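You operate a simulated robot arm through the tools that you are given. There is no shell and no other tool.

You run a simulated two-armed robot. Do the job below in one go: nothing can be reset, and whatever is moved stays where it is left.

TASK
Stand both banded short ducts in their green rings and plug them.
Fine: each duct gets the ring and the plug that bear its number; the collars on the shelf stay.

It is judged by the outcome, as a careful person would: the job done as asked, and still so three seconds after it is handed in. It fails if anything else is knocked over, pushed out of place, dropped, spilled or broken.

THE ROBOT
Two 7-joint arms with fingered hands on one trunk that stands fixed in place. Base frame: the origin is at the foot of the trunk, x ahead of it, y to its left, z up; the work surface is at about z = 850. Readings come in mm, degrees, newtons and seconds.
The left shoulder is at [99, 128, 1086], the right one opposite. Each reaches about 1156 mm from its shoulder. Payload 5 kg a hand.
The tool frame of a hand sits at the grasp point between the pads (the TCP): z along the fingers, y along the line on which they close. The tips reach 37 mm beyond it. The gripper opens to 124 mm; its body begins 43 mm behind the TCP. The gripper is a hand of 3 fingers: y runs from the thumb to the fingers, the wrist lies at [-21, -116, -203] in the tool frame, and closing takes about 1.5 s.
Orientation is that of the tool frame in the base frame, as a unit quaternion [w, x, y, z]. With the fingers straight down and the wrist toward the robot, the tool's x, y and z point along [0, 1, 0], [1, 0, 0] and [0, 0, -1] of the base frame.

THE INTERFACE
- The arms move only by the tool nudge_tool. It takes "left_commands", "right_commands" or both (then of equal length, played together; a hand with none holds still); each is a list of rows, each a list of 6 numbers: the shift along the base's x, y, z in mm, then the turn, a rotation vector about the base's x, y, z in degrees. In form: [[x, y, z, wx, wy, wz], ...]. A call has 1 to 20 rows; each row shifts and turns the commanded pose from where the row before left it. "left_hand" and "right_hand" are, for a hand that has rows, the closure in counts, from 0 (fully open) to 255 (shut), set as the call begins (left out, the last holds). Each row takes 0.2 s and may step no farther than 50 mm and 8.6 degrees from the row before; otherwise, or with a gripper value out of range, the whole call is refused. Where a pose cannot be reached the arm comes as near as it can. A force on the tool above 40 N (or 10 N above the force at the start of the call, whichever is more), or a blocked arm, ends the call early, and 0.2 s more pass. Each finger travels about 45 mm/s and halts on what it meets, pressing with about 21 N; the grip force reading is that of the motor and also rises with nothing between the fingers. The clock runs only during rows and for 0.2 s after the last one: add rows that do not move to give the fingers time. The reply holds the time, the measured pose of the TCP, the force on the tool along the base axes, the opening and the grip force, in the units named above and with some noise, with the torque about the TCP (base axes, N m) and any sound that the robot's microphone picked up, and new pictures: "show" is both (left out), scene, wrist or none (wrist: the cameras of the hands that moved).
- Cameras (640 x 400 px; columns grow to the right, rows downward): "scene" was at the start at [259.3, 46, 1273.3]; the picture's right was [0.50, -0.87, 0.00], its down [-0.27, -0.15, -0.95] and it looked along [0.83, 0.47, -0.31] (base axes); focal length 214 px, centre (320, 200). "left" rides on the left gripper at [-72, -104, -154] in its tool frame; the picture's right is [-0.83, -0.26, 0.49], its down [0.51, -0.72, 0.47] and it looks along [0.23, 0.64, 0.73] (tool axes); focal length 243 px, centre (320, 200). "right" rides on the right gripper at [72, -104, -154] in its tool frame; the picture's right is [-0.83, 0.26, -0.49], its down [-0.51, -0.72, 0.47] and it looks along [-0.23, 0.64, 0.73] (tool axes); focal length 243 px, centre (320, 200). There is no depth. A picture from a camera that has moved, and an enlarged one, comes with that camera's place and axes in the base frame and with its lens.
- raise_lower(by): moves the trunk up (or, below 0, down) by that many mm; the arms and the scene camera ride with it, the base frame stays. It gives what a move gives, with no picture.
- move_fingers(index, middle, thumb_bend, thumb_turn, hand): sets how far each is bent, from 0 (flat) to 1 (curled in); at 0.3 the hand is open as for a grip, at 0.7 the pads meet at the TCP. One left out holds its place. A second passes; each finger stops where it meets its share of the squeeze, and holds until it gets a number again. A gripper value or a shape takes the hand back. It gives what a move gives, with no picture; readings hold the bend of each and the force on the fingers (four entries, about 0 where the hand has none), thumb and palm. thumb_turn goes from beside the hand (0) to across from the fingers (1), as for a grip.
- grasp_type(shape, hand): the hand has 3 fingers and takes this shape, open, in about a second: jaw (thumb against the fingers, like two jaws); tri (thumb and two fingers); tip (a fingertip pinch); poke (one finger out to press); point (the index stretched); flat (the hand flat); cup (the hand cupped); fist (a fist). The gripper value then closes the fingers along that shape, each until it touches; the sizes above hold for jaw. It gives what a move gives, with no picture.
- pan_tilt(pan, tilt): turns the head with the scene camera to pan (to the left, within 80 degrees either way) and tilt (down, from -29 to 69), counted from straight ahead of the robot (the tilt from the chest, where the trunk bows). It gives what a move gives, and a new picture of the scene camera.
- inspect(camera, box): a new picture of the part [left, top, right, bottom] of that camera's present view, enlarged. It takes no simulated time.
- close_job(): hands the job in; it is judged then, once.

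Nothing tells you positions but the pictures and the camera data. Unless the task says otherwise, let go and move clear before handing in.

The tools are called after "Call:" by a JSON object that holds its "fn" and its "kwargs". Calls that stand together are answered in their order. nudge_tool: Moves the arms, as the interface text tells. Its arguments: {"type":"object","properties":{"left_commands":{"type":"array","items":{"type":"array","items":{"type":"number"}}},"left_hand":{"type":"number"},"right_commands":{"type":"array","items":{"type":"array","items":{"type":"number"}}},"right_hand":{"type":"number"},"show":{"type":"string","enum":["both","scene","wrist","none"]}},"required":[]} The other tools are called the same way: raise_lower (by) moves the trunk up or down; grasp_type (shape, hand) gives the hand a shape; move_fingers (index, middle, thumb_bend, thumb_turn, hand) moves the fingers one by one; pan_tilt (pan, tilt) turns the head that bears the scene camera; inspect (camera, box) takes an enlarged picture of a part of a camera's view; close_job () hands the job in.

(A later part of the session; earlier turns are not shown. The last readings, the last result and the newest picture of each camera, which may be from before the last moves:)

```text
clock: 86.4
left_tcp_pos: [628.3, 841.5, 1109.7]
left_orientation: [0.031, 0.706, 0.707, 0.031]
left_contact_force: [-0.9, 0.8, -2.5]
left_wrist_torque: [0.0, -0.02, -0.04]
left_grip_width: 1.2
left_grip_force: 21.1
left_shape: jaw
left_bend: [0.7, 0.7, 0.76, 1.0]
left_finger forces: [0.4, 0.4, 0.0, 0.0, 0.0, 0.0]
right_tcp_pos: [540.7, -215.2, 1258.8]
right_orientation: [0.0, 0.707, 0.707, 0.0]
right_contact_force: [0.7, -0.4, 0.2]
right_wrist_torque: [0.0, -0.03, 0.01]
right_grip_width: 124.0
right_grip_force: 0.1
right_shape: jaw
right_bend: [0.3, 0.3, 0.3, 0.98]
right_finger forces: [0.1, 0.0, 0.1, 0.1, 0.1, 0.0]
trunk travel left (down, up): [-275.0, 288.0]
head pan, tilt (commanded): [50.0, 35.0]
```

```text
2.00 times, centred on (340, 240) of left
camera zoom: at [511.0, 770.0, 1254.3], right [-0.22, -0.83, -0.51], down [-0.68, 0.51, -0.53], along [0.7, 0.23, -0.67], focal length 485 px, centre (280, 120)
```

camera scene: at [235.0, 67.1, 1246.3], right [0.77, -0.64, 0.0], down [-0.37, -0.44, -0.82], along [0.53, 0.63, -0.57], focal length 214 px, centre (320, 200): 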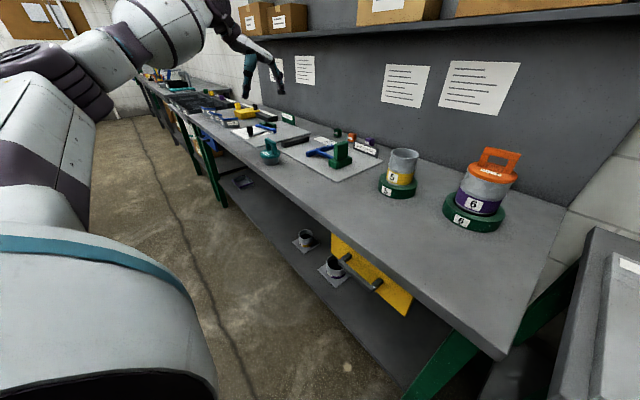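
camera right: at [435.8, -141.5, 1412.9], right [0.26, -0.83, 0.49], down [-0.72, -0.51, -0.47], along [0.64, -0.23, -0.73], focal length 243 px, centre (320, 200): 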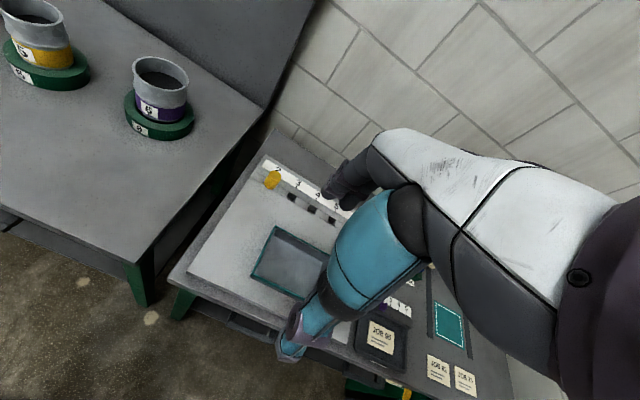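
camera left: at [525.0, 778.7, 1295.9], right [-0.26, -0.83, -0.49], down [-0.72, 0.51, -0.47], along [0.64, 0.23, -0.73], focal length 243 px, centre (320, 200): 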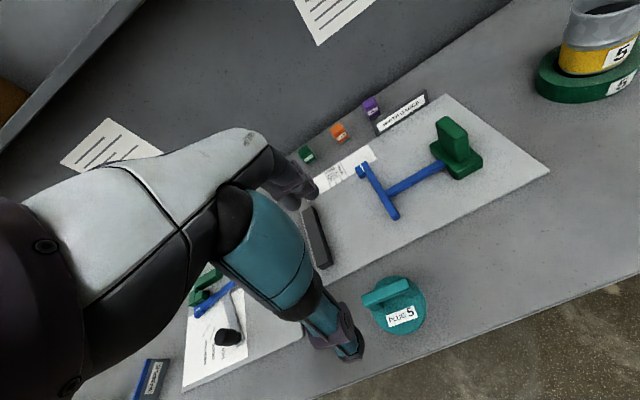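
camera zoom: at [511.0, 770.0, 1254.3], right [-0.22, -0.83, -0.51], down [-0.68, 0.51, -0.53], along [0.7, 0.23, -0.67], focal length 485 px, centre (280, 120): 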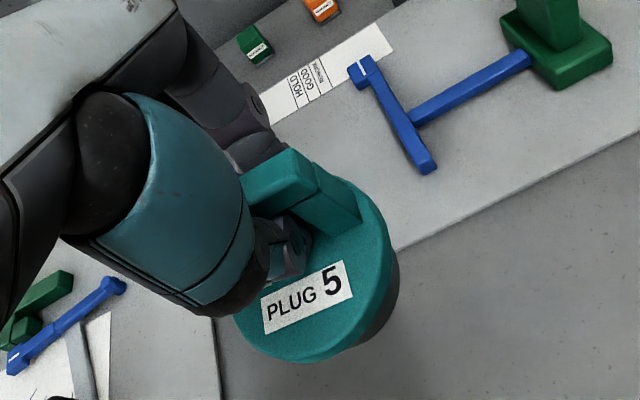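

The loosely hooked plug now leans the other way by about 3°. I'll rotate back +2.5° and recheck.

Call:
{"fn": "nudge_tool", "kwargs": {"left_commands": [[0, 0, 0, 0, 2.5, 0], [0, 0, 0, 0, 0, 0], [0, 0, 0, 0, 0, 0]], "show": "none"}}

Call:
{"fn": "inspect", "kwargs": {"camera": "scene", "box": [245, 85, 305, 135]}}

Call:
{"fn": "inspect", "kwargs": {"camera": "left", "box": [240, 140, 440, 340]}}

```text
clock: 87.2
left_tcp_pos: [628.6, 841.8, 1110.8]
left_orientation: [0.015, 0.707, 0.707, 0.015]
left_contact_force: [-0.8, -0.6, -1.9]
left_wrist_torque: [0.0, 0.0, 0.02]
left_grip_width: 1.2
left_grip_force: 21.1
left_shape: jaw
left_bend: [0.7, 0.7, 0.76, 1.0]
left_finger forces: [0.3, 0.3, 0.0, 0.0, 0.0, 0.0]
right_tcp_pos: [539.0, -214.8, 1258.9]
right_orientation: [0.0, 0.706, 0.708, 0.0]
right_contact_force: [0.0, 0.4, 0.6]
right_wrist_torque: [0.03, 0.01, 0.0]
right_grip_width: 124.1
right_grip_force: 0.1
right_shape: jaw
right_bend: [0.3, 0.3, 0.3, 0.98]
right_finger forces: [0.0, 0.0, 0.0, 0.0, 0.2, 0.0]
trunk travel left (down, up): [-275.0, 288.0]
head pan, tilt (commanded): [50.0, 35.0]
```

```text
8.00 times, centred on (275, 110) of scene
camera zoom: at [235.2, 67.1, 1246.3], right [0.77, -0.64, 0.0], down [-0.37, -0.44, -0.82], along [0.53, 0.63, -0.57], focal length 1716 px, centre (680, 920)
```

zoom: 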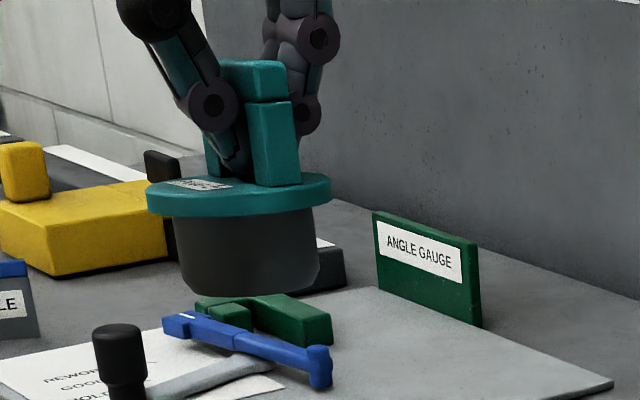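

```text
2.00 times, centred on (340, 240) of left
camera zoom: at [517.7, 769.1, 1259.6], right [-0.24, -0.83, -0.5], down [-0.7, 0.51, -0.5], along [0.67, 0.23, -0.7], focal length 485 px, centre (280, 120)
```

zoom: 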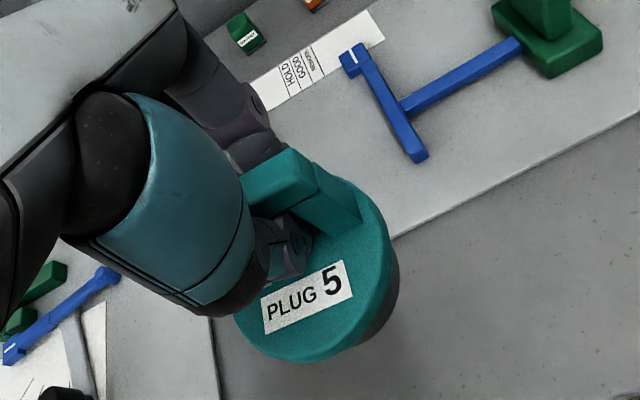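

Level within a degree or two now. I'll carry plug 5 toward duct 5 and turn the head back for viewing.

Call:
{"fn": "nudge_tool", "kwargs": {"left_commands": [[15.8, -33.1, 0, 0, 0, 0], [15.8, -33.1, 0, 0, 0, 0], [15.8, -33.1, 0, 0, 0, 0], [15.8, -33.1, 0, 0, 0, 0], [15.8, -33.1, 0, 0, 0, 0], [15.8, -33.1, 0, 0, 0, 0], [15.8, -33.1, 0, 0, 0, 0], [15.8, -33.1, 0, 0, 0, 0], [15.8, -33.1, 0, 0, 0, 0], [15.8, -33.1, 0, 0, 0, 0], [15.8, -33.1, 0, 0, 0, 0], [15.8, -33.1, 0, 0, 0, 0], [15.8, -33.1, 0, 0, 0, 0], [15.8, -33.1, 0, 0, 0, 0], [0, 0, 0, 0, 0, 0], [0, 0, 0, 0, 0, 0]], "show": "none"}}

Call:
{"fn": "pan_tilt", "kwargs": {"pan": 28, "tilt": 30}}

Call:
{"fn": "inspect", "kwargs": {"camera": "scene", "box": [270, 130, 370, 250]}}

Call:
{"fn": "inspect", "kwargs": {"camera": "right", "box": [0, 0, 120, 100]}}

Call:
{"fn": "inspect", "kwargs": {"camera": "left", "box": [240, 160, 460, 380]}}

```text
clock: 90.6
left_tcp_pos: [850.9, 376.7, 1111.1]
left_orientation: [0.015, 0.707, 0.707, 0.015]
left_contact_force: [0.3, -0.2, -3.0]
left_wrist_torque: [0.02, -0.02, 0.0]
left_grip_width: 1.1
left_grip_force: 20.4
left_shape: jaw
left_bend: [0.7, 0.7, 0.76, 1.0]
left_finger forces: [0.3, 0.5, 0.0, 0.0, 0.1, 0.1]
right_tcp_pos: [540.2, -215.8, 1259.2]
right_orientation: [0.0, 0.706, 0.708, -0.001]
right_contact_force: [0.4, -0.5, -0.9]
right_wrist_torque: [0.04, 0.02, -0.01]
right_grip_width: 124.1
right_grip_force: 0.1
right_shape: jaw
right_bend: [0.3, 0.3, 0.3, 0.98]
right_finger forces: [0.0, 0.0, 0.0, 0.1, 0.0, 0.0]
trunk travel left (down, up): [-275.0, 288.0]
head pan, tilt (commanded): [50.0, 35.0]
```

```text
clock: 91.4
left_tcp_pos: [850.9, 378.4, 1112.0]
left_orientation: [0.016, 0.707, 0.707, 0.015]
left_contact_force: [-0.1, 0.3, -2.4]
left_wrist_torque: [-0.02, -0.02, 0.0]
left_grip_width: 1.3
left_grip_force: 21.1
left_shape: jaw
left_bend: [0.7, 0.7, 0.76, 1.0]
left_finger forces: [0.3, 0.5, 0.0, 0.0, 0.0, 0.1]
right_tcp_pos: [540.2, -216.1, 1258.9]
right_orientation: [0.0, 0.707, 0.708, 0.0]
right_contact_force: [0.8, -0.1, -0.5]
right_wrist_torque: [-0.02, 0.03, 0.0]
right_grip_width: 123.7
right_grip_force: 0.0
right_shape: jaw
right_bend: [0.3, 0.3, 0.3, 0.98]
right_finger forces: [0.0, 0.0, 0.0, 0.0, 0.1, 0.0]
trunk travel left (down, up): [-275.0, 288.0]
head pan, tilt (commanded): [28.0, 30.0]
camera scene: at [258.3, 42.4, 1254.1], right [0.47, -0.88, 0.0], down [-0.44, -0.24, -0.87], along [0.76, 0.41, -0.5], focal length 214 px, centre (320, 200)
```

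scene: 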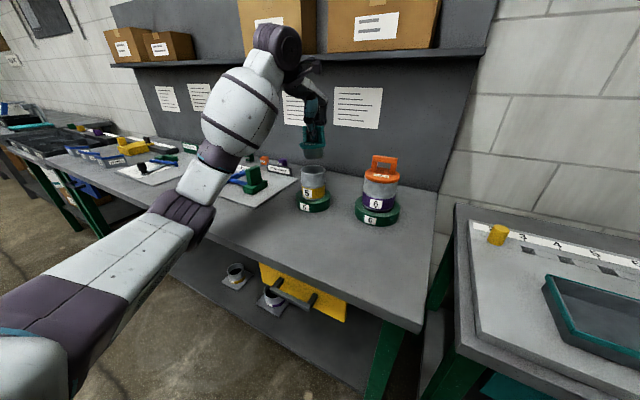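

```text
3.33 times, centred on (320, 190) of scene
camera zoom: at [258.3, 42.4, 1254.1], right [0.47, -0.88, 0.0], down [-0.44, -0.24, -0.87], along [0.76, 0.41, -0.5], focal length 715 px, centre (320, 233)
```

zoom: 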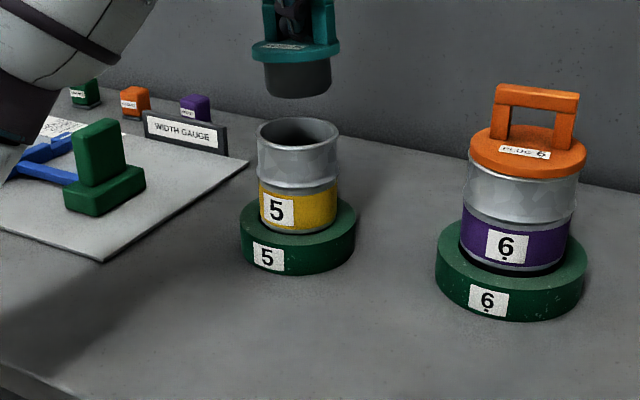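

```text
4.00 times, centred on (60, 50) of right
camera zoom: at [435.4, -142.8, 1413.1], right [0.26, -0.83, 0.49], down [-0.72, -0.51, -0.47], along [0.64, -0.23, -0.73], focal length 970 px, centre (1360, 800)
```

zoom: 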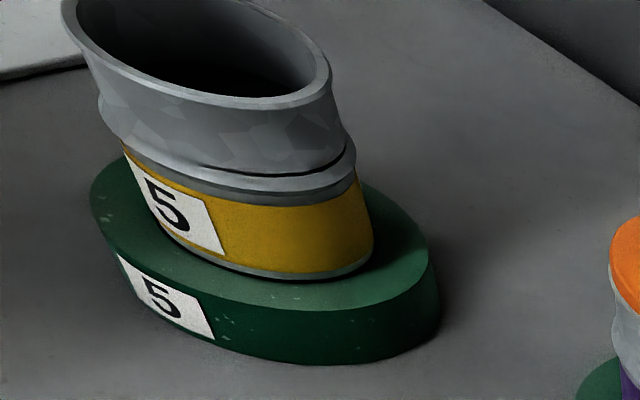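

```text
1.82 times, centred on (350, 270) of left
camera zoom: at [739.4, 305.2, 1260.4], right [-0.24, -0.83, -0.5], down [-0.7, 0.51, -0.5], along [0.67, 0.23, -0.7], focal length 441 px, centre (266, 73)
```

zoom: 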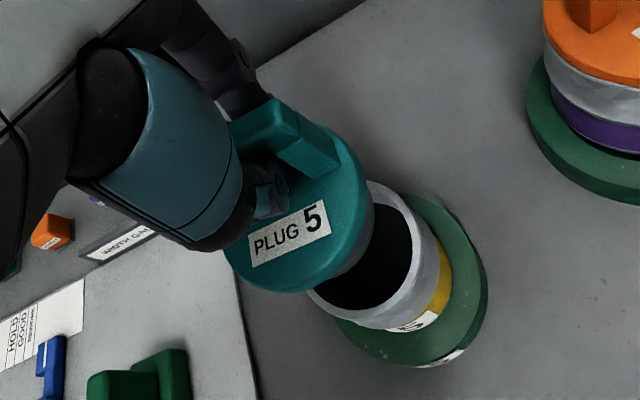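

From the head camera the plug is laterally centred on duct 5. I'll bring the right hand (camera) a bit left for a second view.

Call:
{"fn": "nudge_tool", "kwargs": {"right_commands": [[0, 39, 10, 0, 0, 0], [0, 39, 10, 0, 0, 0], [0, 39, 10, 0, 0, 0], [0, 39, 10, 0, 0, 0], [0, 0, 0, 0, 0, 0]], "show": "wrist"}}

Call:
{"fn": "inspect", "kwargs": {"camera": "right", "box": [70, 0, 190, 120]}}

Call:
{"fn": "inspect", "kwargs": {"camera": "scene", "box": [295, 130, 345, 200]}}

```text
clock: 92.6
left_tcp_pos: [851.4, 374.9, 1111.9]
left_orientation: [0.015, 0.707, 0.707, 0.016]
left_contact_force: [0.6, -0.5, -2.1]
left_wrist_torque: [0.0, -0.04, 0.05]
left_grip_width: 1.2
left_grip_force: 20.6
left_shape: jaw
left_bend: [0.7, 0.7, 0.76, 1.0]
left_finger forces: [0.3, 0.4, 0.1, 0.1, 0.0, 0.0]
right_tcp_pos: [539.1, -60.1, 1298.8]
right_orientation: [0.0, 0.707, 0.707, 0.0]
right_contact_force: [-0.1, -0.3, -1.2]
right_wrist_torque: [0.03, 0.01, 0.03]
right_grip_width: 123.9
right_grip_force: 0.0
right_shape: jaw
right_bend: [0.3, 0.3, 0.3, 0.98]
right_finger forces: [0.0, 0.1, 0.0, 0.1, 0.1, 0.1]
trunk travel left (down, up): [-275.0, 288.0]
head pan, tilt (commanded): [28.0, 30.0]
camera right: at [435.8, 11.2, 1453.2], right [0.26, -0.83, 0.49], down [-0.72, -0.51, -0.47], along [0.64, -0.23, -0.73], focal length 243 px, centre (320, 200)
```

right: 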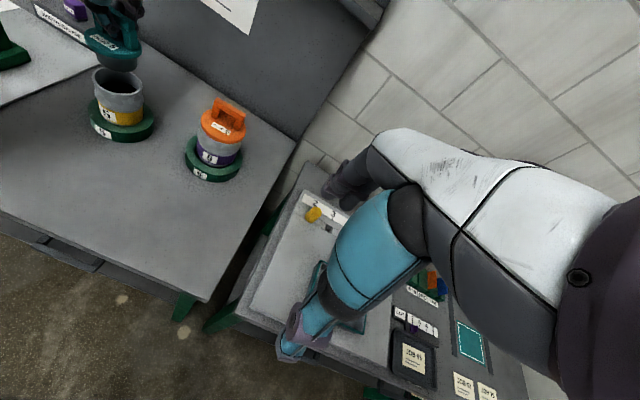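

```text
3.33 times, centred on (130, 60) of right
camera zoom: at [435.8, 11.2, 1453.2], right [0.26, -0.83, 0.49], down [-0.72, -0.51, -0.47], along [0.64, -0.23, -0.73], focal length 809 px, centre (953, 667)
```

zoom: 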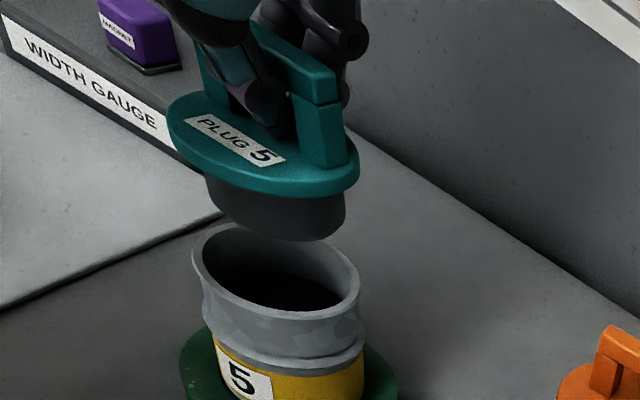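

```text
5.71 times, centred on (320, 165) of scene
camera zoom: at [258.2, 40.4, 1254.2], right [0.47, -0.88, 0.0], down [-0.44, -0.23, -0.87], along [0.76, 0.41, -0.5], focal length 1226 px, centre (320, 400)
```

zoom: 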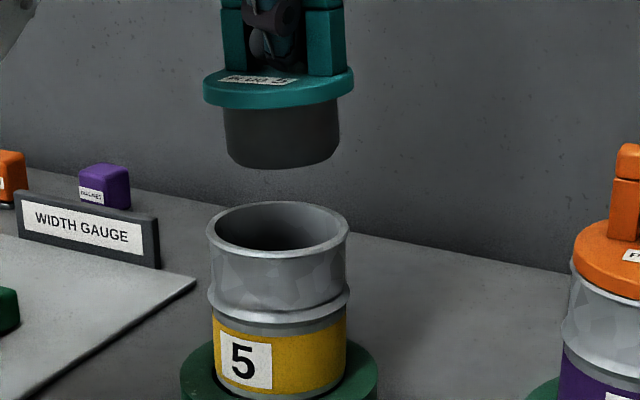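

Combining both views: the disc is about 2 mm, the stopper bottom about 5 mm toward −y, i.e. a ~4° roll. I'll roll the hand +3.5° about x and shift −1 in x, then look again.

Call:
{"fn": "nudge_tool", "kwargs": {"left_commands": [[-1, 0, 0, 1.75, 0, 0], [0, 0, 0, 1.75, 0, 0], [0, 0, 0, 0, 0, 0], [0, 0, 0, 0, 0, 0]], "show": "none"}}

Call:
{"fn": "inspect", "kwargs": {"camera": "right", "box": [70, 0, 190, 120]}}

Call:
{"fn": "inspect", "kwargs": {"camera": "scene", "box": [295, 130, 345, 200]}}

```text
clock: 93.6
left_tcp_pos: [849.8, 376.7, 1110.0]
left_orientation: [-0.007, 0.707, 0.706, 0.036]
left_contact_force: [0.0, -0.2, -2.1]
left_wrist_torque: [-0.03, -0.02, -0.02]
left_grip_width: 1.2
left_grip_force: 20.8
left_shape: jaw
left_bend: [0.7, 0.7, 0.76, 1.0]
left_finger forces: [0.2, 0.5, 0.1, 0.0, 0.1, 0.0]
right_tcp_pos: [540.7, -58.2, 1298.5]
right_orientation: [0.0, 0.707, 0.707, 0.001]
right_contact_force: [1.0, -0.1, 0.4]
right_wrist_torque: [-0.02, -0.03, 0.02]
right_grip_width: 123.9
right_grip_force: 0.1
right_shape: jaw
right_bend: [0.3, 0.3, 0.3, 0.98]
right_finger forces: [0.0, 0.0, 0.1, 0.1, 0.0, 0.0]
trunk travel left (down, up): [-275.0, 288.0]
head pan, tilt (commanded): [28.0, 30.0]
```

```text
3.33 times, centred on (130, 60) of right
camera zoom: at [435.9, 12.9, 1452.9], right [0.26, -0.83, 0.49], down [-0.72, -0.51, -0.47], along [0.64, -0.23, -0.73], focal length 809 px, centre (953, 667)
```

zoom: 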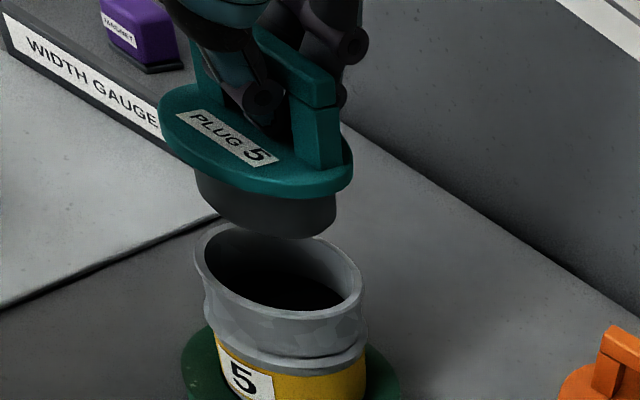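

```text
5.71 times, centred on (320, 165) of scene
camera zoom: at [258.4, 41.9, 1254.1], right [0.47, -0.88, 0.0], down [-0.44, -0.23, -0.87], along [0.76, 0.41, -0.5], focal length 1226 px, centre (320, 400)
```

zoom: 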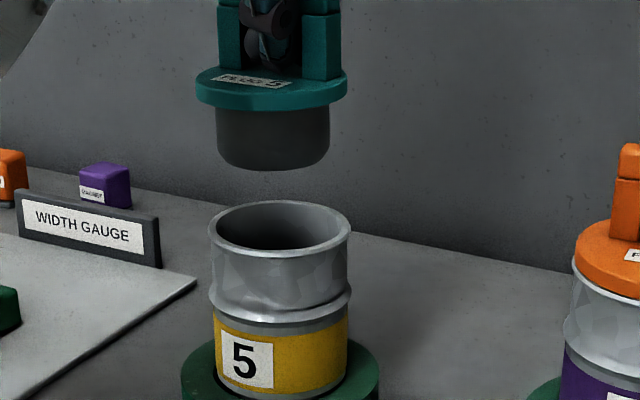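

The stopper bottom now lines up in the right view; the head view suggests about 2 mm left. I'll shift (+1.5, −1), lower to just above the rim and recheck.

Call:
{"fn": "nudge_tool", "kwargs": {"left_commands": [[1.5, -1, -10, 0, 0, 0], [0, 0, -12, 0, 0, 0], [0, 0, -12, 0, 0, 0], [0, 0, 0, 0, 0, 0], [0, 0, 0, 0, 0, 0]], "show": "none"}}

Call:
{"fn": "inspect", "kwargs": {"camera": "right", "box": [80, 10, 170, 100]}}

Call:
{"fn": "inspect", "kwargs": {"camera": "scene", "box": [295, 140, 345, 200]}}

Call:
{"fn": "inspect", "kwargs": {"camera": "left", "box": [240, 160, 460, 380]}}

```text
clock: 94.8
left_tcp_pos: [850.2, 377.5, 1075.6]
left_orientation: [-0.006, 0.706, 0.707, 0.038]
left_contact_force: [0.8, 0.5, -2.4]
left_wrist_torque: [0.02, -0.05, -0.03]
left_grip_width: 1.1
left_grip_force: 20.7
left_shape: jaw
left_bend: [0.7, 0.7, 0.76, 1.0]
left_finger forces: [0.2, 0.6, 0.1, 0.0, 0.0, 0.0]
right_tcp_pos: [540.7, -58.7, 1298.6]
right_orientation: [0.0, 0.707, 0.707, 0.0]
right_contact_force: [0.3, 0.2, 1.0]
right_wrist_torque: [0.0, 0.01, -0.03]
right_grip_width: 124.1
right_grip_force: 0.0
right_shape: jaw
right_bend: [0.3, 0.3, 0.3, 0.98]
right_finger forces: [0.0, 0.0, 0.0, 0.1, 0.0, 0.0]
trunk travel left (down, up): [-275.0, 288.0]
head pan, tilt (commanded): [28.0, 30.0]
```

```text
4.44 times, centred on (125, 55) of right
camera zoom: at [435.9, 13.4, 1452.9], right [0.26, -0.83, 0.49], down [-0.72, -0.51, -0.47], along [0.64, -0.23, -0.73], focal length 1078 px, centre (1187, 844)
```

zoom: 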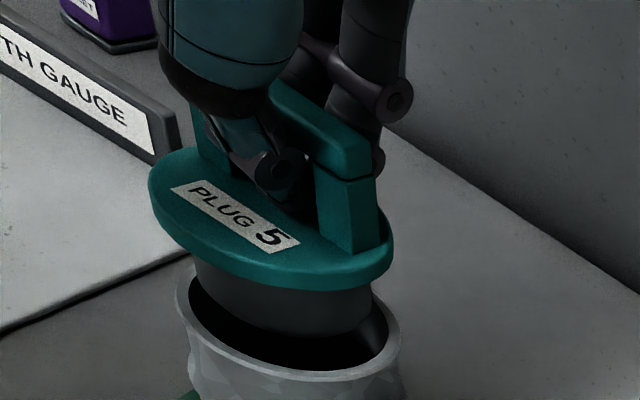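

```text
6.67 times, centred on (320, 170) of scene
camera zoom: at [258.4, 42.4, 1254.1], right [0.47, -0.88, 0.0], down [-0.44, -0.23, -0.87], along [0.76, 0.41, -0.5], focal length 1430 px, centre (320, 400)
```

zoom: 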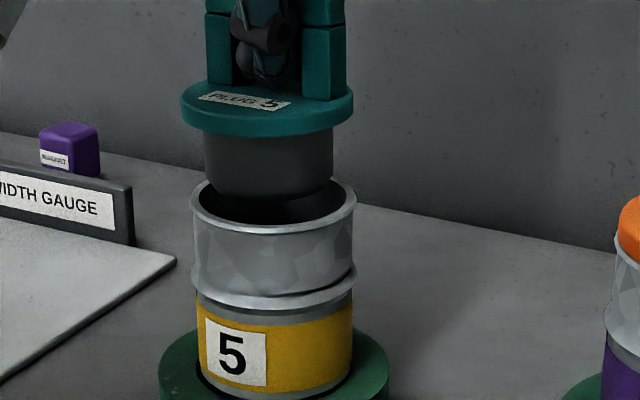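

```text
1.82 times, centred on (350, 270) of left
camera zoom: at [738.8, 295.8, 1220.1], right [-0.24, -0.8, -0.55], down [-0.7, 0.54, -0.47], along [0.67, 0.27, -0.69], focal length 441 px, centre (266, 73)
```

zoom: 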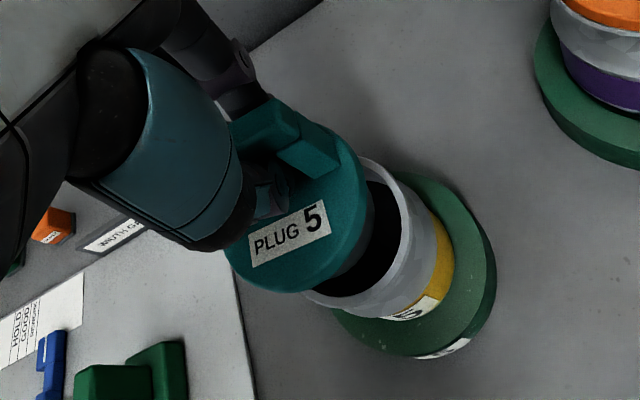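

Good: the stopper is within ~1.5 mm of centre with ~7 mm clearance. Lowering into duct 5.

Call:
{"fn": "nudge_tool", "kwargs": {"left_commands": [[0.7, -0.5, -5, 0, 0, 0], [0, 0, -5, 0, 0, 0], [0, 0, -5, 0, 0, 0], [0, 0, -5, 0, 0, 0], [0, 0, 0, 0, 0, 0]], "show": "none"}}

Call:
{"fn": "inspect", "kwargs": {"camera": "right", "box": [80, 10, 170, 100]}}

Call:
{"fn": "inspect", "kwargs": {"camera": "scene", "box": [295, 140, 345, 200]}}

```text
clock: 96.0
left_tcp_pos: [851.6, 376.5, 1055.6]
left_orientation: [-0.006, 0.707, 0.706, 0.037]
left_contact_force: [-1.0, -1.5, -2.0]
left_wrist_torque: [-0.03, -0.01, 0.01]
left_grip_width: 1.2
left_grip_force: 20.6
left_shape: jaw
left_bend: [0.7, 0.7, 0.76, 1.0]
left_finger forces: [0.4, 0.7, 0.0, 0.1, 0.0, 0.0]
right_tcp_pos: [541.2, -58.9, 1297.9]
right_orientation: [0.0, 0.707, 0.707, 0.0]
right_contact_force: [0.8, 0.0, 0.1]
right_wrist_torque: [0.02, 0.0, -0.01]
right_grip_width: 124.0
right_grip_force: 0.0
right_shape: jaw
right_bend: [0.3, 0.3, 0.3, 0.98]
right_finger forces: [0.1, 0.0, 0.0, 0.0, 0.0, 0.1]
trunk travel left (down, up): [-275.0, 288.0]
head pan, tilt (commanded): [28.0, 30.0]
```

```text
4.44 times, centred on (125, 55) of right
camera zoom: at [435.8, 13.2, 1452.9], right [0.26, -0.83, 0.49], down [-0.72, -0.51, -0.47], along [0.64, -0.23, -0.73], focal length 1078 px, centre (1187, 844)
```

zoom: 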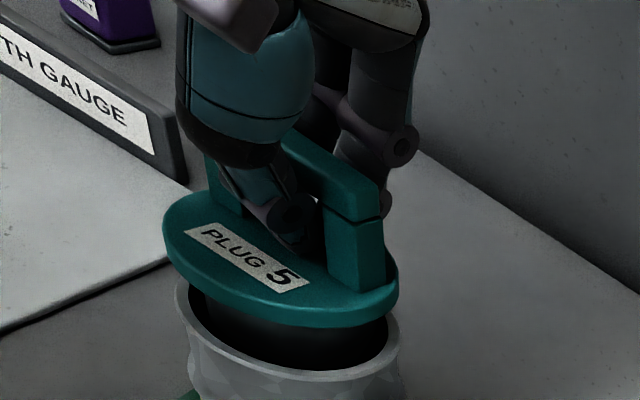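

```text
6.67 times, centred on (320, 170) of scene
camera zoom: at [258.3, 42.2, 1254.1], right [0.47, -0.88, 0.0], down [-0.44, -0.23, -0.87], along [0.76, 0.41, -0.5], focal length 1430 px, centre (320, 400)
```

zoom: 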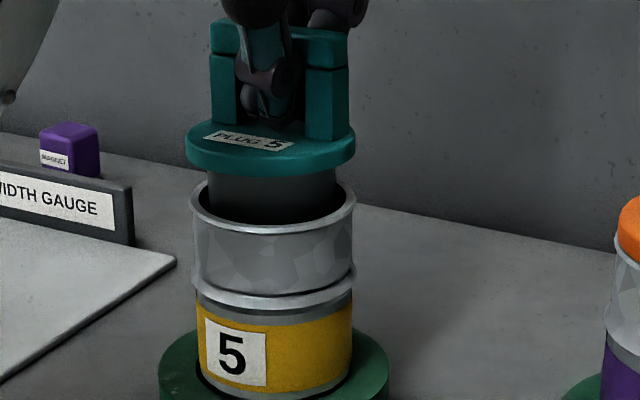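

The stopper is inside the duct without contact. Continuing.

Call:
{"fn": "nudge_tool", "kwargs": {"left_commands": [[0, 0, -4, 0, 0, 0], [0, 0, -4, 0, 0, 0], [0, 0, -3, 0, 0, 0], [0, 0, -3, 0, 0, 0], [0, 0, 0, 0, 0, 0]], "show": "none"}}

Call:
{"fn": "inspect", "kwargs": {"camera": "right", "box": [80, 10, 170, 100]}}

Call:
{"fn": "inspect", "kwargs": {"camera": "scene", "box": [295, 140, 345, 200]}}

```text
clock: 97.2
left_tcp_pos: [850.8, 375.8, 1042.0]
left_orientation: [-0.006, 0.707, 0.706, 0.037]
left_contact_force: [0.0, -0.2, -2.3]
left_wrist_torque: [-0.03, 0.0, 0.0]
left_grip_width: 1.4
left_grip_force: 20.6
left_shape: jaw
left_bend: [0.7, 0.7, 0.76, 1.0]
left_finger forces: [0.3, 0.6, 0.0, 0.0, 0.1, 0.0]
right_tcp_pos: [539.5, -58.1, 1298.0]
right_orientation: [0.0, 0.707, 0.707, 0.0]
right_contact_force: [0.8, 0.6, -0.1]
right_wrist_torque: [-0.01, 0.03, 0.0]
right_grip_width: 124.1
right_grip_force: 0.0
right_shape: jaw
right_bend: [0.3, 0.3, 0.3, 0.98]
right_finger forces: [0.1, 0.0, 0.0, 0.0, 0.0, 0.0]
trunk travel left (down, up): [-275.0, 288.0]
head pan, tilt (commanded): [28.0, 30.0]
```

```text
4.44 times, centred on (125, 55) of right
camera zoom: at [435.8, 13.2, 1452.9], right [0.26, -0.83, 0.49], down [-0.72, -0.51, -0.47], along [0.64, -0.23, -0.73], focal length 1078 px, centre (1187, 844)
```

zoom: 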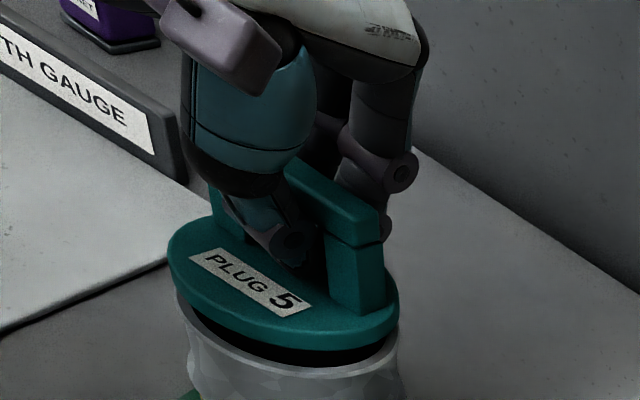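

```text
6.67 times, centred on (320, 170) of scene
camera zoom: at [258.3, 42.2, 1254.1], right [0.47, -0.88, 0.0], down [-0.44, -0.23, -0.87], along [0.76, 0.41, -0.5], focal length 1430 px, centre (320, 400)
```

zoom: 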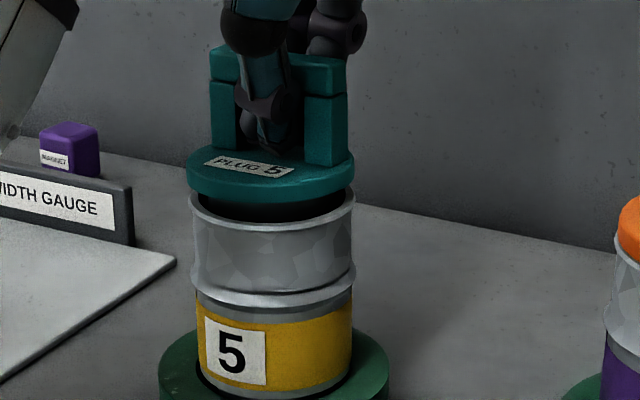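

About 10 mm to go; the +y side is slightly lower now, so I'll ease the roll back by 2° while lowering.

Call:
{"fn": "nudge_tool", "kwargs": {"left_commands": [[0, 0, -2, -1, 0, 0], [0, 0, -2, -1, 0, 0], [0, 0, -2, 0, 0, 0], [0, 0, 0, 0, 0, 0]], "show": "none"}}

Call:
{"fn": "inspect", "kwargs": {"camera": "right", "box": [80, 10, 170, 100]}}

Call:
{"fn": "inspect", "kwargs": {"camera": "scene", "box": [295, 140, 345, 200]}}

```text
clock: 98.2
left_tcp_pos: [851.2, 375.5, 1037.6]
left_orientation: [0.005, 0.706, 0.707, 0.024]
left_contact_force: [-1.1, -0.8, 1.0]
left_wrist_torque: [0.04, -0.01, 0.0]
left_grip_width: 1.4
left_grip_force: 20.6
left_shape: jaw
left_bend: [0.7, 0.7, 0.76, 1.0]
left_finger forces: [0.3, 0.5, 0.0, 0.0, 0.0, 0.0]
right_tcp_pos: [539.8, -59.7, 1298.7]
right_orientation: [-0.001, 0.707, 0.707, 0.0]
right_contact_force: [0.6, 0.1, 0.0]
right_wrist_torque: [0.04, -0.03, -0.02]
right_grip_width: 123.9
right_grip_force: 0.0
right_shape: jaw
right_bend: [0.3, 0.3, 0.3, 0.98]
right_finger forces: [0.0, 0.0, 0.0, 0.0, 0.1, 0.0]
trunk travel left (down, up): [-275.0, 288.0]
head pan, tilt (commanded): [28.0, 30.0]
```

```text
4.44 times, centred on (125, 55) of right
camera zoom: at [435.6, 13.2, 1453.0], right [0.26, -0.83, 0.49], down [-0.72, -0.51, -0.47], along [0.64, -0.23, -0.73], focal length 1078 px, centre (1187, 844)
```

zoom: 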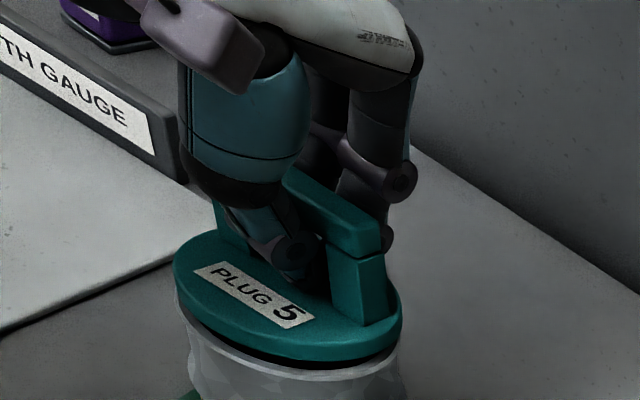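

```text
6.67 times, centred on (320, 170) of scene
camera zoom: at [258.1, 42.1, 1254.2], right [0.47, -0.88, 0.0], down [-0.44, -0.23, -0.87], along [0.76, 0.41, -0.5], focal length 1430 px, centre (320, 400)
```

zoom: 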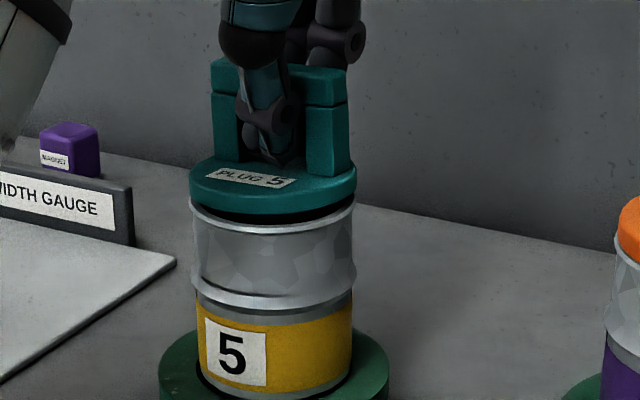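

The disc's far edge has touched the rim while the near edge is still ~5 mm up. I'll tilt −2.5° about y and settle a bit lower.

Call:
{"fn": "nudge_tool", "kwargs": {"left_commands": [[0, 0, 0, 0, -1.5, 0], [0, 0, -1, 0, -1, 0], [0, 0, -1, 0, 0, 0], [0, 0, 0, 0, 0, 0]], "show": "none"}}

Call:
{"fn": "inspect", "kwargs": {"camera": "right", "box": [80, 10, 170, 100]}}

Call:
{"fn": "inspect", "kwargs": {"camera": "scene", "box": [295, 140, 345, 200]}}

```text
clock: 99.2
left_tcp_pos: [850.8, 375.6, 1035.3]
left_orientation: [0.022, 0.706, 0.706, 0.04]
left_contact_force: [-0.2, -0.9, 5.0]
left_wrist_torque: [0.07, 0.02, -0.01]
left_grip_width: 1.6
left_grip_force: 20.9
left_shape: jaw
left_bend: [0.7, 0.7, 0.76, 1.0]
left_finger forces: [0.5, 0.2, 0.0, 0.0, 0.0, 0.0]
right_tcp_pos: [539.0, -59.6, 1297.7]
right_orientation: [0.0, 0.706, 0.708, 0.0]
right_contact_force: [-0.5, -0.6, 0.3]
right_wrist_torque: [0.0, 0.02, 0.03]
right_grip_width: 124.1
right_grip_force: 0.1
right_shape: jaw
right_bend: [0.3, 0.3, 0.3, 0.98]
right_finger forces: [0.0, 0.0, 0.0, 0.0, 0.0, 0.0]
trunk travel left (down, up): [-275.0, 288.0]
head pan, tilt (commanded): [28.0, 30.0]
```

```text
4.44 times, centred on (125, 55) of right
camera zoom: at [435.0, 12.9, 1453.2], right [0.26, -0.83, 0.49], down [-0.72, -0.51, -0.47], along [0.64, -0.23, -0.73], focal length 1078 px, centre (1187, 844)
```

zoom: 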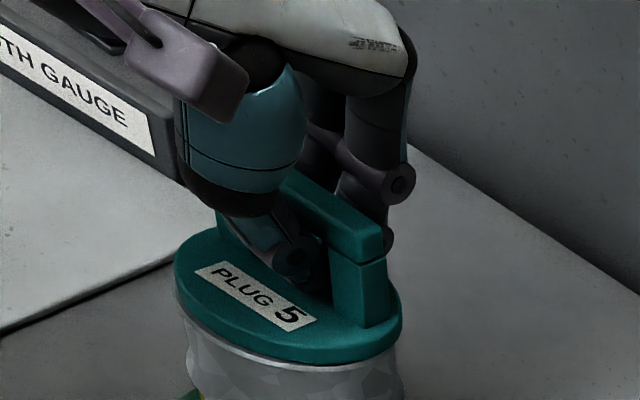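

```text
6.67 times, centred on (320, 170) of scene
camera zoom: at [257.6, 41.9, 1254.3], right [0.47, -0.88, 0.0], down [-0.44, -0.23, -0.87], along [0.76, 0.41, -0.5], focal length 1430 px, centre (320, 400)
```

zoom: 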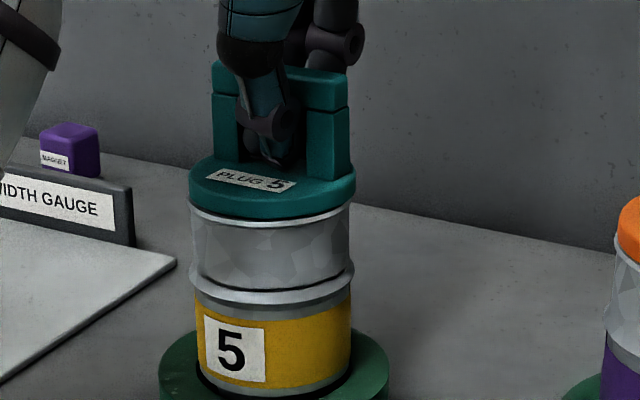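

Plug 5 is flush on duct 5 (5 N press). To avoid the thumb pressing the disc this time, I'll relieve 1 mm, open only the two far fingers, and later draw the curled thumb out backward.

Call:
{"fn": "nudge_tool", "kwargs": {"left_commands": [[0, 0, 0.8, 0, 0, 0], [0, 0, 0, 0, 0, 0]], "show": "none"}}

Call:
{"fn": "move_fingers", "kwargs": {"hand": "left", "index": 0.3, "middle": 0.3}}

Call:
{"fn": "inspect", "kwargs": {"camera": "right", "box": [80, 10, 170, 100]}}

Call:
{"fn": "inspect", "kwargs": {"camera": "scene", "box": [295, 130, 345, 200]}}

```text
clock: 99.8
left_tcp_pos: [850.8, 376.4, 1035.3]
left_orientation: [0.022, 0.706, 0.707, 0.04]
left_contact_force: [-0.9, 0.1, 0.3]
left_wrist_torque: [-0.01, 0.01, -0.03]
left_grip_width: 1.5
left_grip_force: 21.3
left_shape: jaw
left_bend: [0.7, 0.7, 0.76, 1.0]
left_finger forces: [0.4, 0.3, 0.0, 0.1, 0.0, 0.0]
right_tcp_pos: [541.5, -59.6, 1298.4]
right_orientation: [0.0, 0.707, 0.707, 0.001]
right_contact_force: [-0.3, 0.8, 0.3]
right_wrist_torque: [0.0, 0.03, 0.03]
right_grip_width: 124.0
right_grip_force: 0.0
right_shape: jaw
right_bend: [0.3, 0.3, 0.3, 0.98]
right_finger forces: [0.0, 0.0, 0.0, 0.0, 0.1, 0.1]
trunk travel left (down, up): [-275.0, 288.0]
head pan, tilt (commanded): [28.0, 30.0]
```

```text
clock: 100.8
left_tcp_pos: [852.8, 377.2, 1035.5]
left_orientation: [0.021, 0.706, 0.707, 0.04]
left_contact_force: [-0.1, -0.4, -0.1]
left_wrist_torque: [0.03, 0.04, 0.01]
left_grip_width: 49.6
left_grip_force: 0.5
left_shape: fingers
left_bend: [0.3, 0.3, 0.79, 1.0]
left_finger forces: [0.0, 0.1, 0.0, 0.0, 0.7, 0.1]
right_tcp_pos: [540.0, -58.5, 1299.8]
right_orientation: [0.001, 0.707, 0.707, 0.0]
right_contact_force: [0.6, 0.3, 0.0]
right_wrist_torque: [-0.03, -0.01, 0.02]
right_grip_width: 124.2
right_grip_force: 0.1
right_shape: jaw
right_bend: [0.3, 0.3, 0.3, 0.98]
right_finger forces: [0.0, 0.0, 0.0, 0.0, 0.0, 0.0]
trunk travel left (down, up): [-275.0, 288.0]
head pan, tilt (commanded): [28.0, 30.0]
```

```text
4.44 times, centred on (125, 55) of right
camera zoom: at [435.6, 13.2, 1453.0], right [0.26, -0.83, 0.49], down [-0.72, -0.51, -0.47], along [0.64, -0.23, -0.73], focal length 1078 px, centre (1187, 844)
```

zoom: 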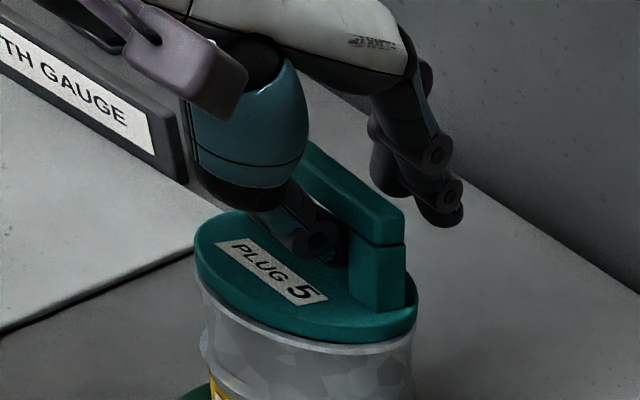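

```text
5.71 times, centred on (320, 165) of scene
camera zoom: at [258.1, 42.2, 1254.1], right [0.47, -0.88, 0.0], down [-0.44, -0.23, -0.87], along [0.76, 0.41, -0.5], focal length 1226 px, centre (320, 400)
```

zoom: 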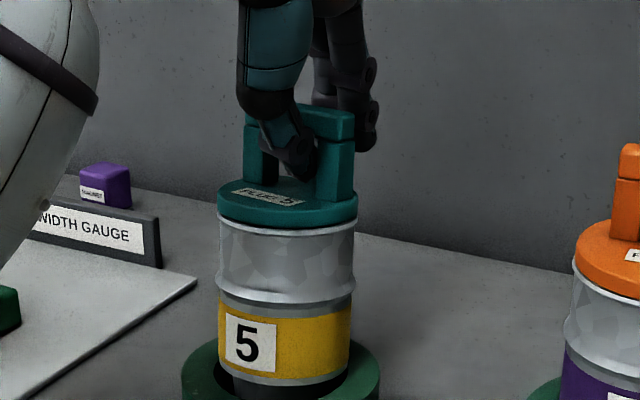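

The thumb, no longer opposed, has pushed the handle toward +x and rocked the duct. I'll ease the hand back in −x gently so that it settles upright.

Call:
{"fn": "nudge_tool", "kwargs": {"left_commands": [[-2, 0, 0, 0, 0, 0], [-2, 0, 0, 0, 0, 0], [-2, 0, 0, 0, 0, 0], [-2, 0, 0, 0, 0, 0], [0, 0, 0, 0, 0, 0]], "show": "none"}}

Call:
{"fn": "inspect", "kwargs": {"camera": "right", "box": [80, 10, 170, 100]}}

Call:
{"fn": "inspect", "kwargs": {"camera": "scene", "box": [295, 130, 345, 200]}}

```text
clock: 102.0
left_tcp_pos: [843.3, 376.2, 1035.6]
left_orientation: [0.021, 0.706, 0.706, 0.04]
left_contact_force: [-0.6, 0.0, -0.8]
left_wrist_torque: [-0.05, 0.04, -0.01]
left_grip_width: 49.7
left_grip_force: 0.7
left_shape: fingers
left_bend: [0.3, 0.3, 0.79, 1.0]
left_finger forces: [0.1, 0.1, 0.1, 0.1, 1.0, 0.0]
right_tcp_pos: [539.9, -57.6, 1299.7]
right_orientation: [0.0, 0.707, 0.708, 0.0]
right_contact_force: [0.2, 0.5, -0.1]
right_wrist_torque: [-0.03, -0.02, 0.04]
right_grip_width: 123.9
right_grip_force: 0.1
right_shape: jaw
right_bend: [0.3, 0.3, 0.3, 0.98]
right_finger forces: [0.1, 0.0, 0.0, 0.0, 0.0, 0.1]
trunk travel left (down, up): [-275.0, 288.0]
head pan, tilt (commanded): [28.0, 30.0]
```

```text
4.44 times, centred on (125, 55) of right
camera zoom: at [435.8, 13.3, 1452.9], right [0.26, -0.83, 0.49], down [-0.72, -0.51, -0.47], along [0.64, -0.23, -0.73], focal length 1078 px, centre (1187, 844)
```

zoom: 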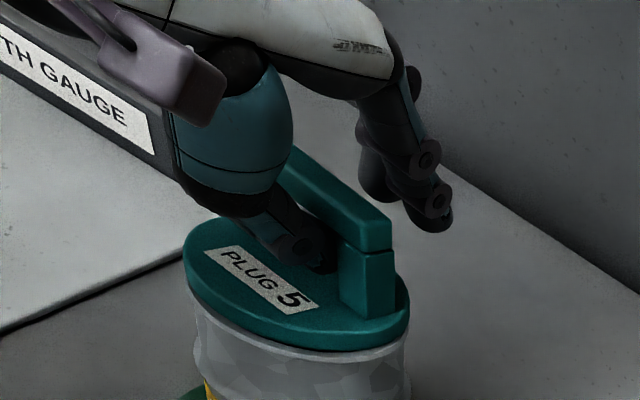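

```text
5.71 times, centred on (320, 165) of scene
camera zoom: at [258.3, 42.2, 1254.1], right [0.47, -0.88, 0.0], down [-0.44, -0.23, -0.87], along [0.76, 0.41, -0.5], focal length 1226 px, centre (320, 400)
```

zoom: 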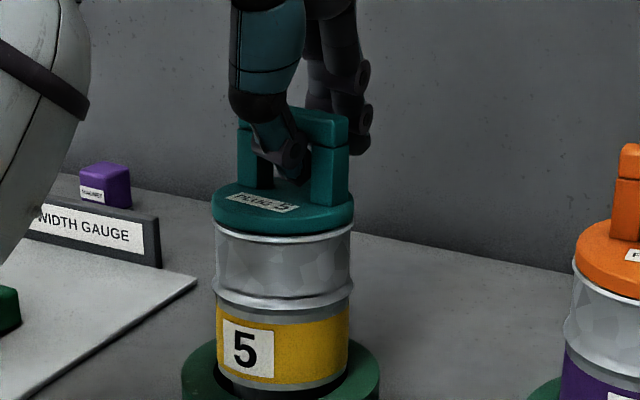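

It is rocking back toward upright as the thumb withdraws. Continuing in −x.

Call:
{"fn": "nudge_tool", "kwargs": {"left_commands": [[-2, 0, 0, 0, 0, 0], [-2, 0, 0, 0, 0, 0], [-2, 0, 0, 0, 0, 0], [-2, 0, 0, 0, 0, 0], [0, 0, 0, 0, 0, 0]], "show": "none"}}

Call:
{"fn": "inspect", "kwargs": {"camera": "right", "box": [80, 10, 170, 100]}}

Call:
{"fn": "inspect", "kwargs": {"camera": "scene", "box": [290, 140, 350, 215]}}

```text
clock: 103.2
left_tcp_pos: [834.7, 376.3, 1034.7]
left_orientation: [0.021, 0.706, 0.707, 0.04]
left_contact_force: [0.5, 0.2, -1.8]
left_wrist_torque: [0.02, -0.03, 0.0]
left_grip_width: 49.9
left_grip_force: 0.1
left_shape: fingers
left_bend: [0.3, 0.3, 0.79, 1.0]
left_finger forces: [0.0, 0.0, 0.0, 0.0, 1.2, 0.0]
right_tcp_pos: [540.1, -59.0, 1298.7]
right_orientation: [0.0, 0.707, 0.707, 0.0]
right_contact_force: [0.0, -0.5, 0.7]
right_wrist_torque: [0.02, -0.02, 0.01]
right_grip_width: 124.1
right_grip_force: 0.0
right_shape: jaw
right_bend: [0.3, 0.3, 0.3, 0.98]
right_finger forces: [0.1, 0.1, 0.1, 0.0, 0.0, 0.1]
trunk travel left (down, up): [-275.0, 288.0]
head pan, tilt (commanded): [28.0, 30.0]
```

```text
4.44 times, centred on (125, 55) of right
camera zoom: at [435.8, 13.3, 1452.9], right [0.26, -0.83, 0.49], down [-0.72, -0.51, -0.47], along [0.64, -0.23, -0.73], focal length 1078 px, centre (1187, 844)
```

zoom: 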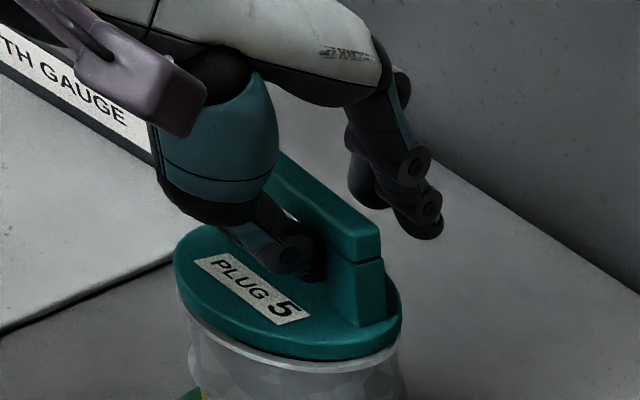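

```text
5.33 times, centred on (320, 178) of scene
camera zoom: at [258.3, 42.2, 1254.1], right [0.47, -0.88, 0.0], down [-0.44, -0.23, -0.87], along [0.76, 0.41, -0.5], focal length 1144 px, centre (320, 320)
```

zoom: 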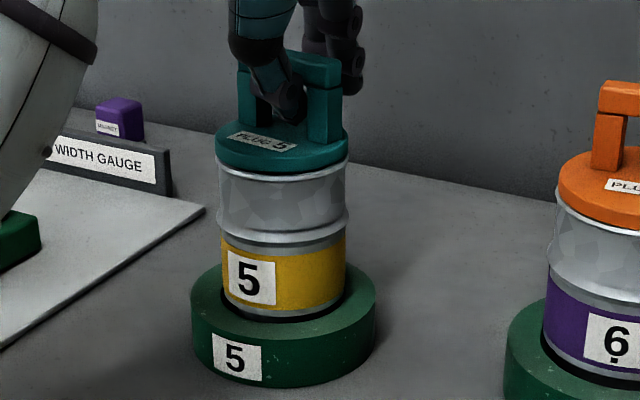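

The duct is upright in its ring again; the thumb still touches the bar's underside lightly. I'll lower 1.5 mm and slide it out further in −x.

Call:
{"fn": "nudge_tool", "kwargs": {"left_commands": [[0, 0, -1.5, 0, 0, 0], [-2, 0, 0, 0, 0, 0], [-2, 0, 0, 0, 0, 0], [-2, 0, 0, 0, 0, 0], [0, 0, 0, 0, 0, 0]], "show": "none"}}

Call:
{"fn": "inspect", "kwargs": {"camera": "right", "box": [80, 10, 170, 100]}}

Call:
{"fn": "inspect", "kwargs": {"camera": "scene", "box": [290, 140, 350, 215]}}

```text
clock: 104.4
left_tcp_pos: [830.1, 375.8, 1033.2]
left_orientation: [0.021, 0.706, 0.707, 0.04]
left_contact_force: [-1.0, 0.4, -0.1]
left_wrist_torque: [-0.01, 0.02, 0.02]
left_grip_width: 49.5
left_grip_force: 0.0
left_shape: fingers
left_bend: [0.3, 0.3, 0.79, 1.0]
left_finger forces: [0.0, 0.0, 0.0, 0.1, 0.0, 0.1]
right_tcp_pos: [540.1, -59.0, 1299.0]
right_orientation: [0.0, 0.707, 0.708, 0.0]
right_contact_force: [-0.3, 0.2, -0.6]
right_wrist_torque: [-0.02, 0.0, -0.01]
right_grip_width: 124.0
right_grip_force: 0.1
right_shape: jaw
right_bend: [0.3, 0.3, 0.3, 0.98]
right_finger forces: [0.0, 0.1, 0.0, 0.0, 0.0, 0.0]
trunk travel left (down, up): [-275.0, 288.0]
head pan, tilt (commanded): [28.0, 30.0]
```

```text
4.44 times, centred on (125, 55) of right
camera zoom: at [435.7, 13.2, 1453.0], right [0.26, -0.83, 0.49], down [-0.72, -0.51, -0.47], along [0.64, -0.23, -0.73], focal length 1078 px, centre (1187, 844)
```

zoom: 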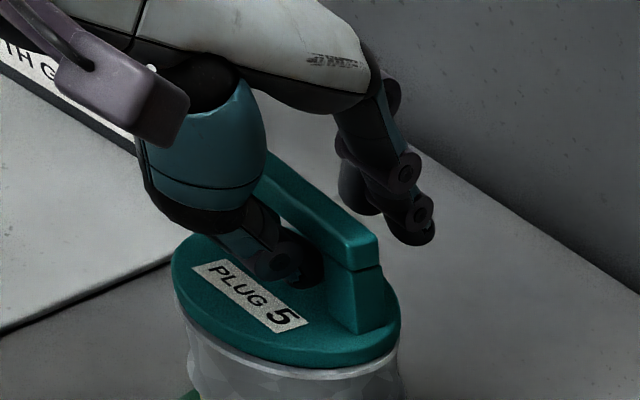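

```text
5.33 times, centred on (320, 178) of scene
camera zoom: at [258.2, 42.2, 1254.1], right [0.47, -0.88, 0.0], down [-0.44, -0.23, -0.87], along [0.76, 0.41, -0.5], focal length 1144 px, centre (320, 320)
```

zoom: 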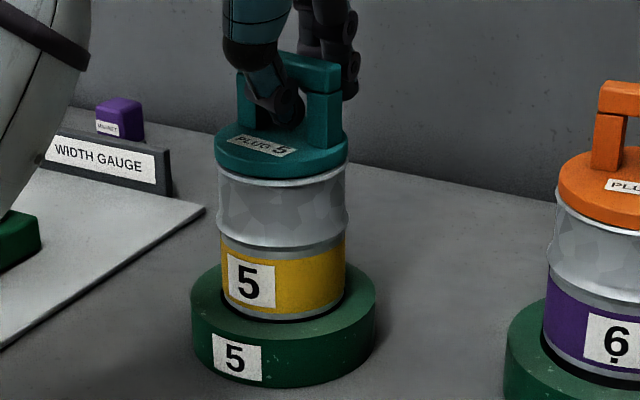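

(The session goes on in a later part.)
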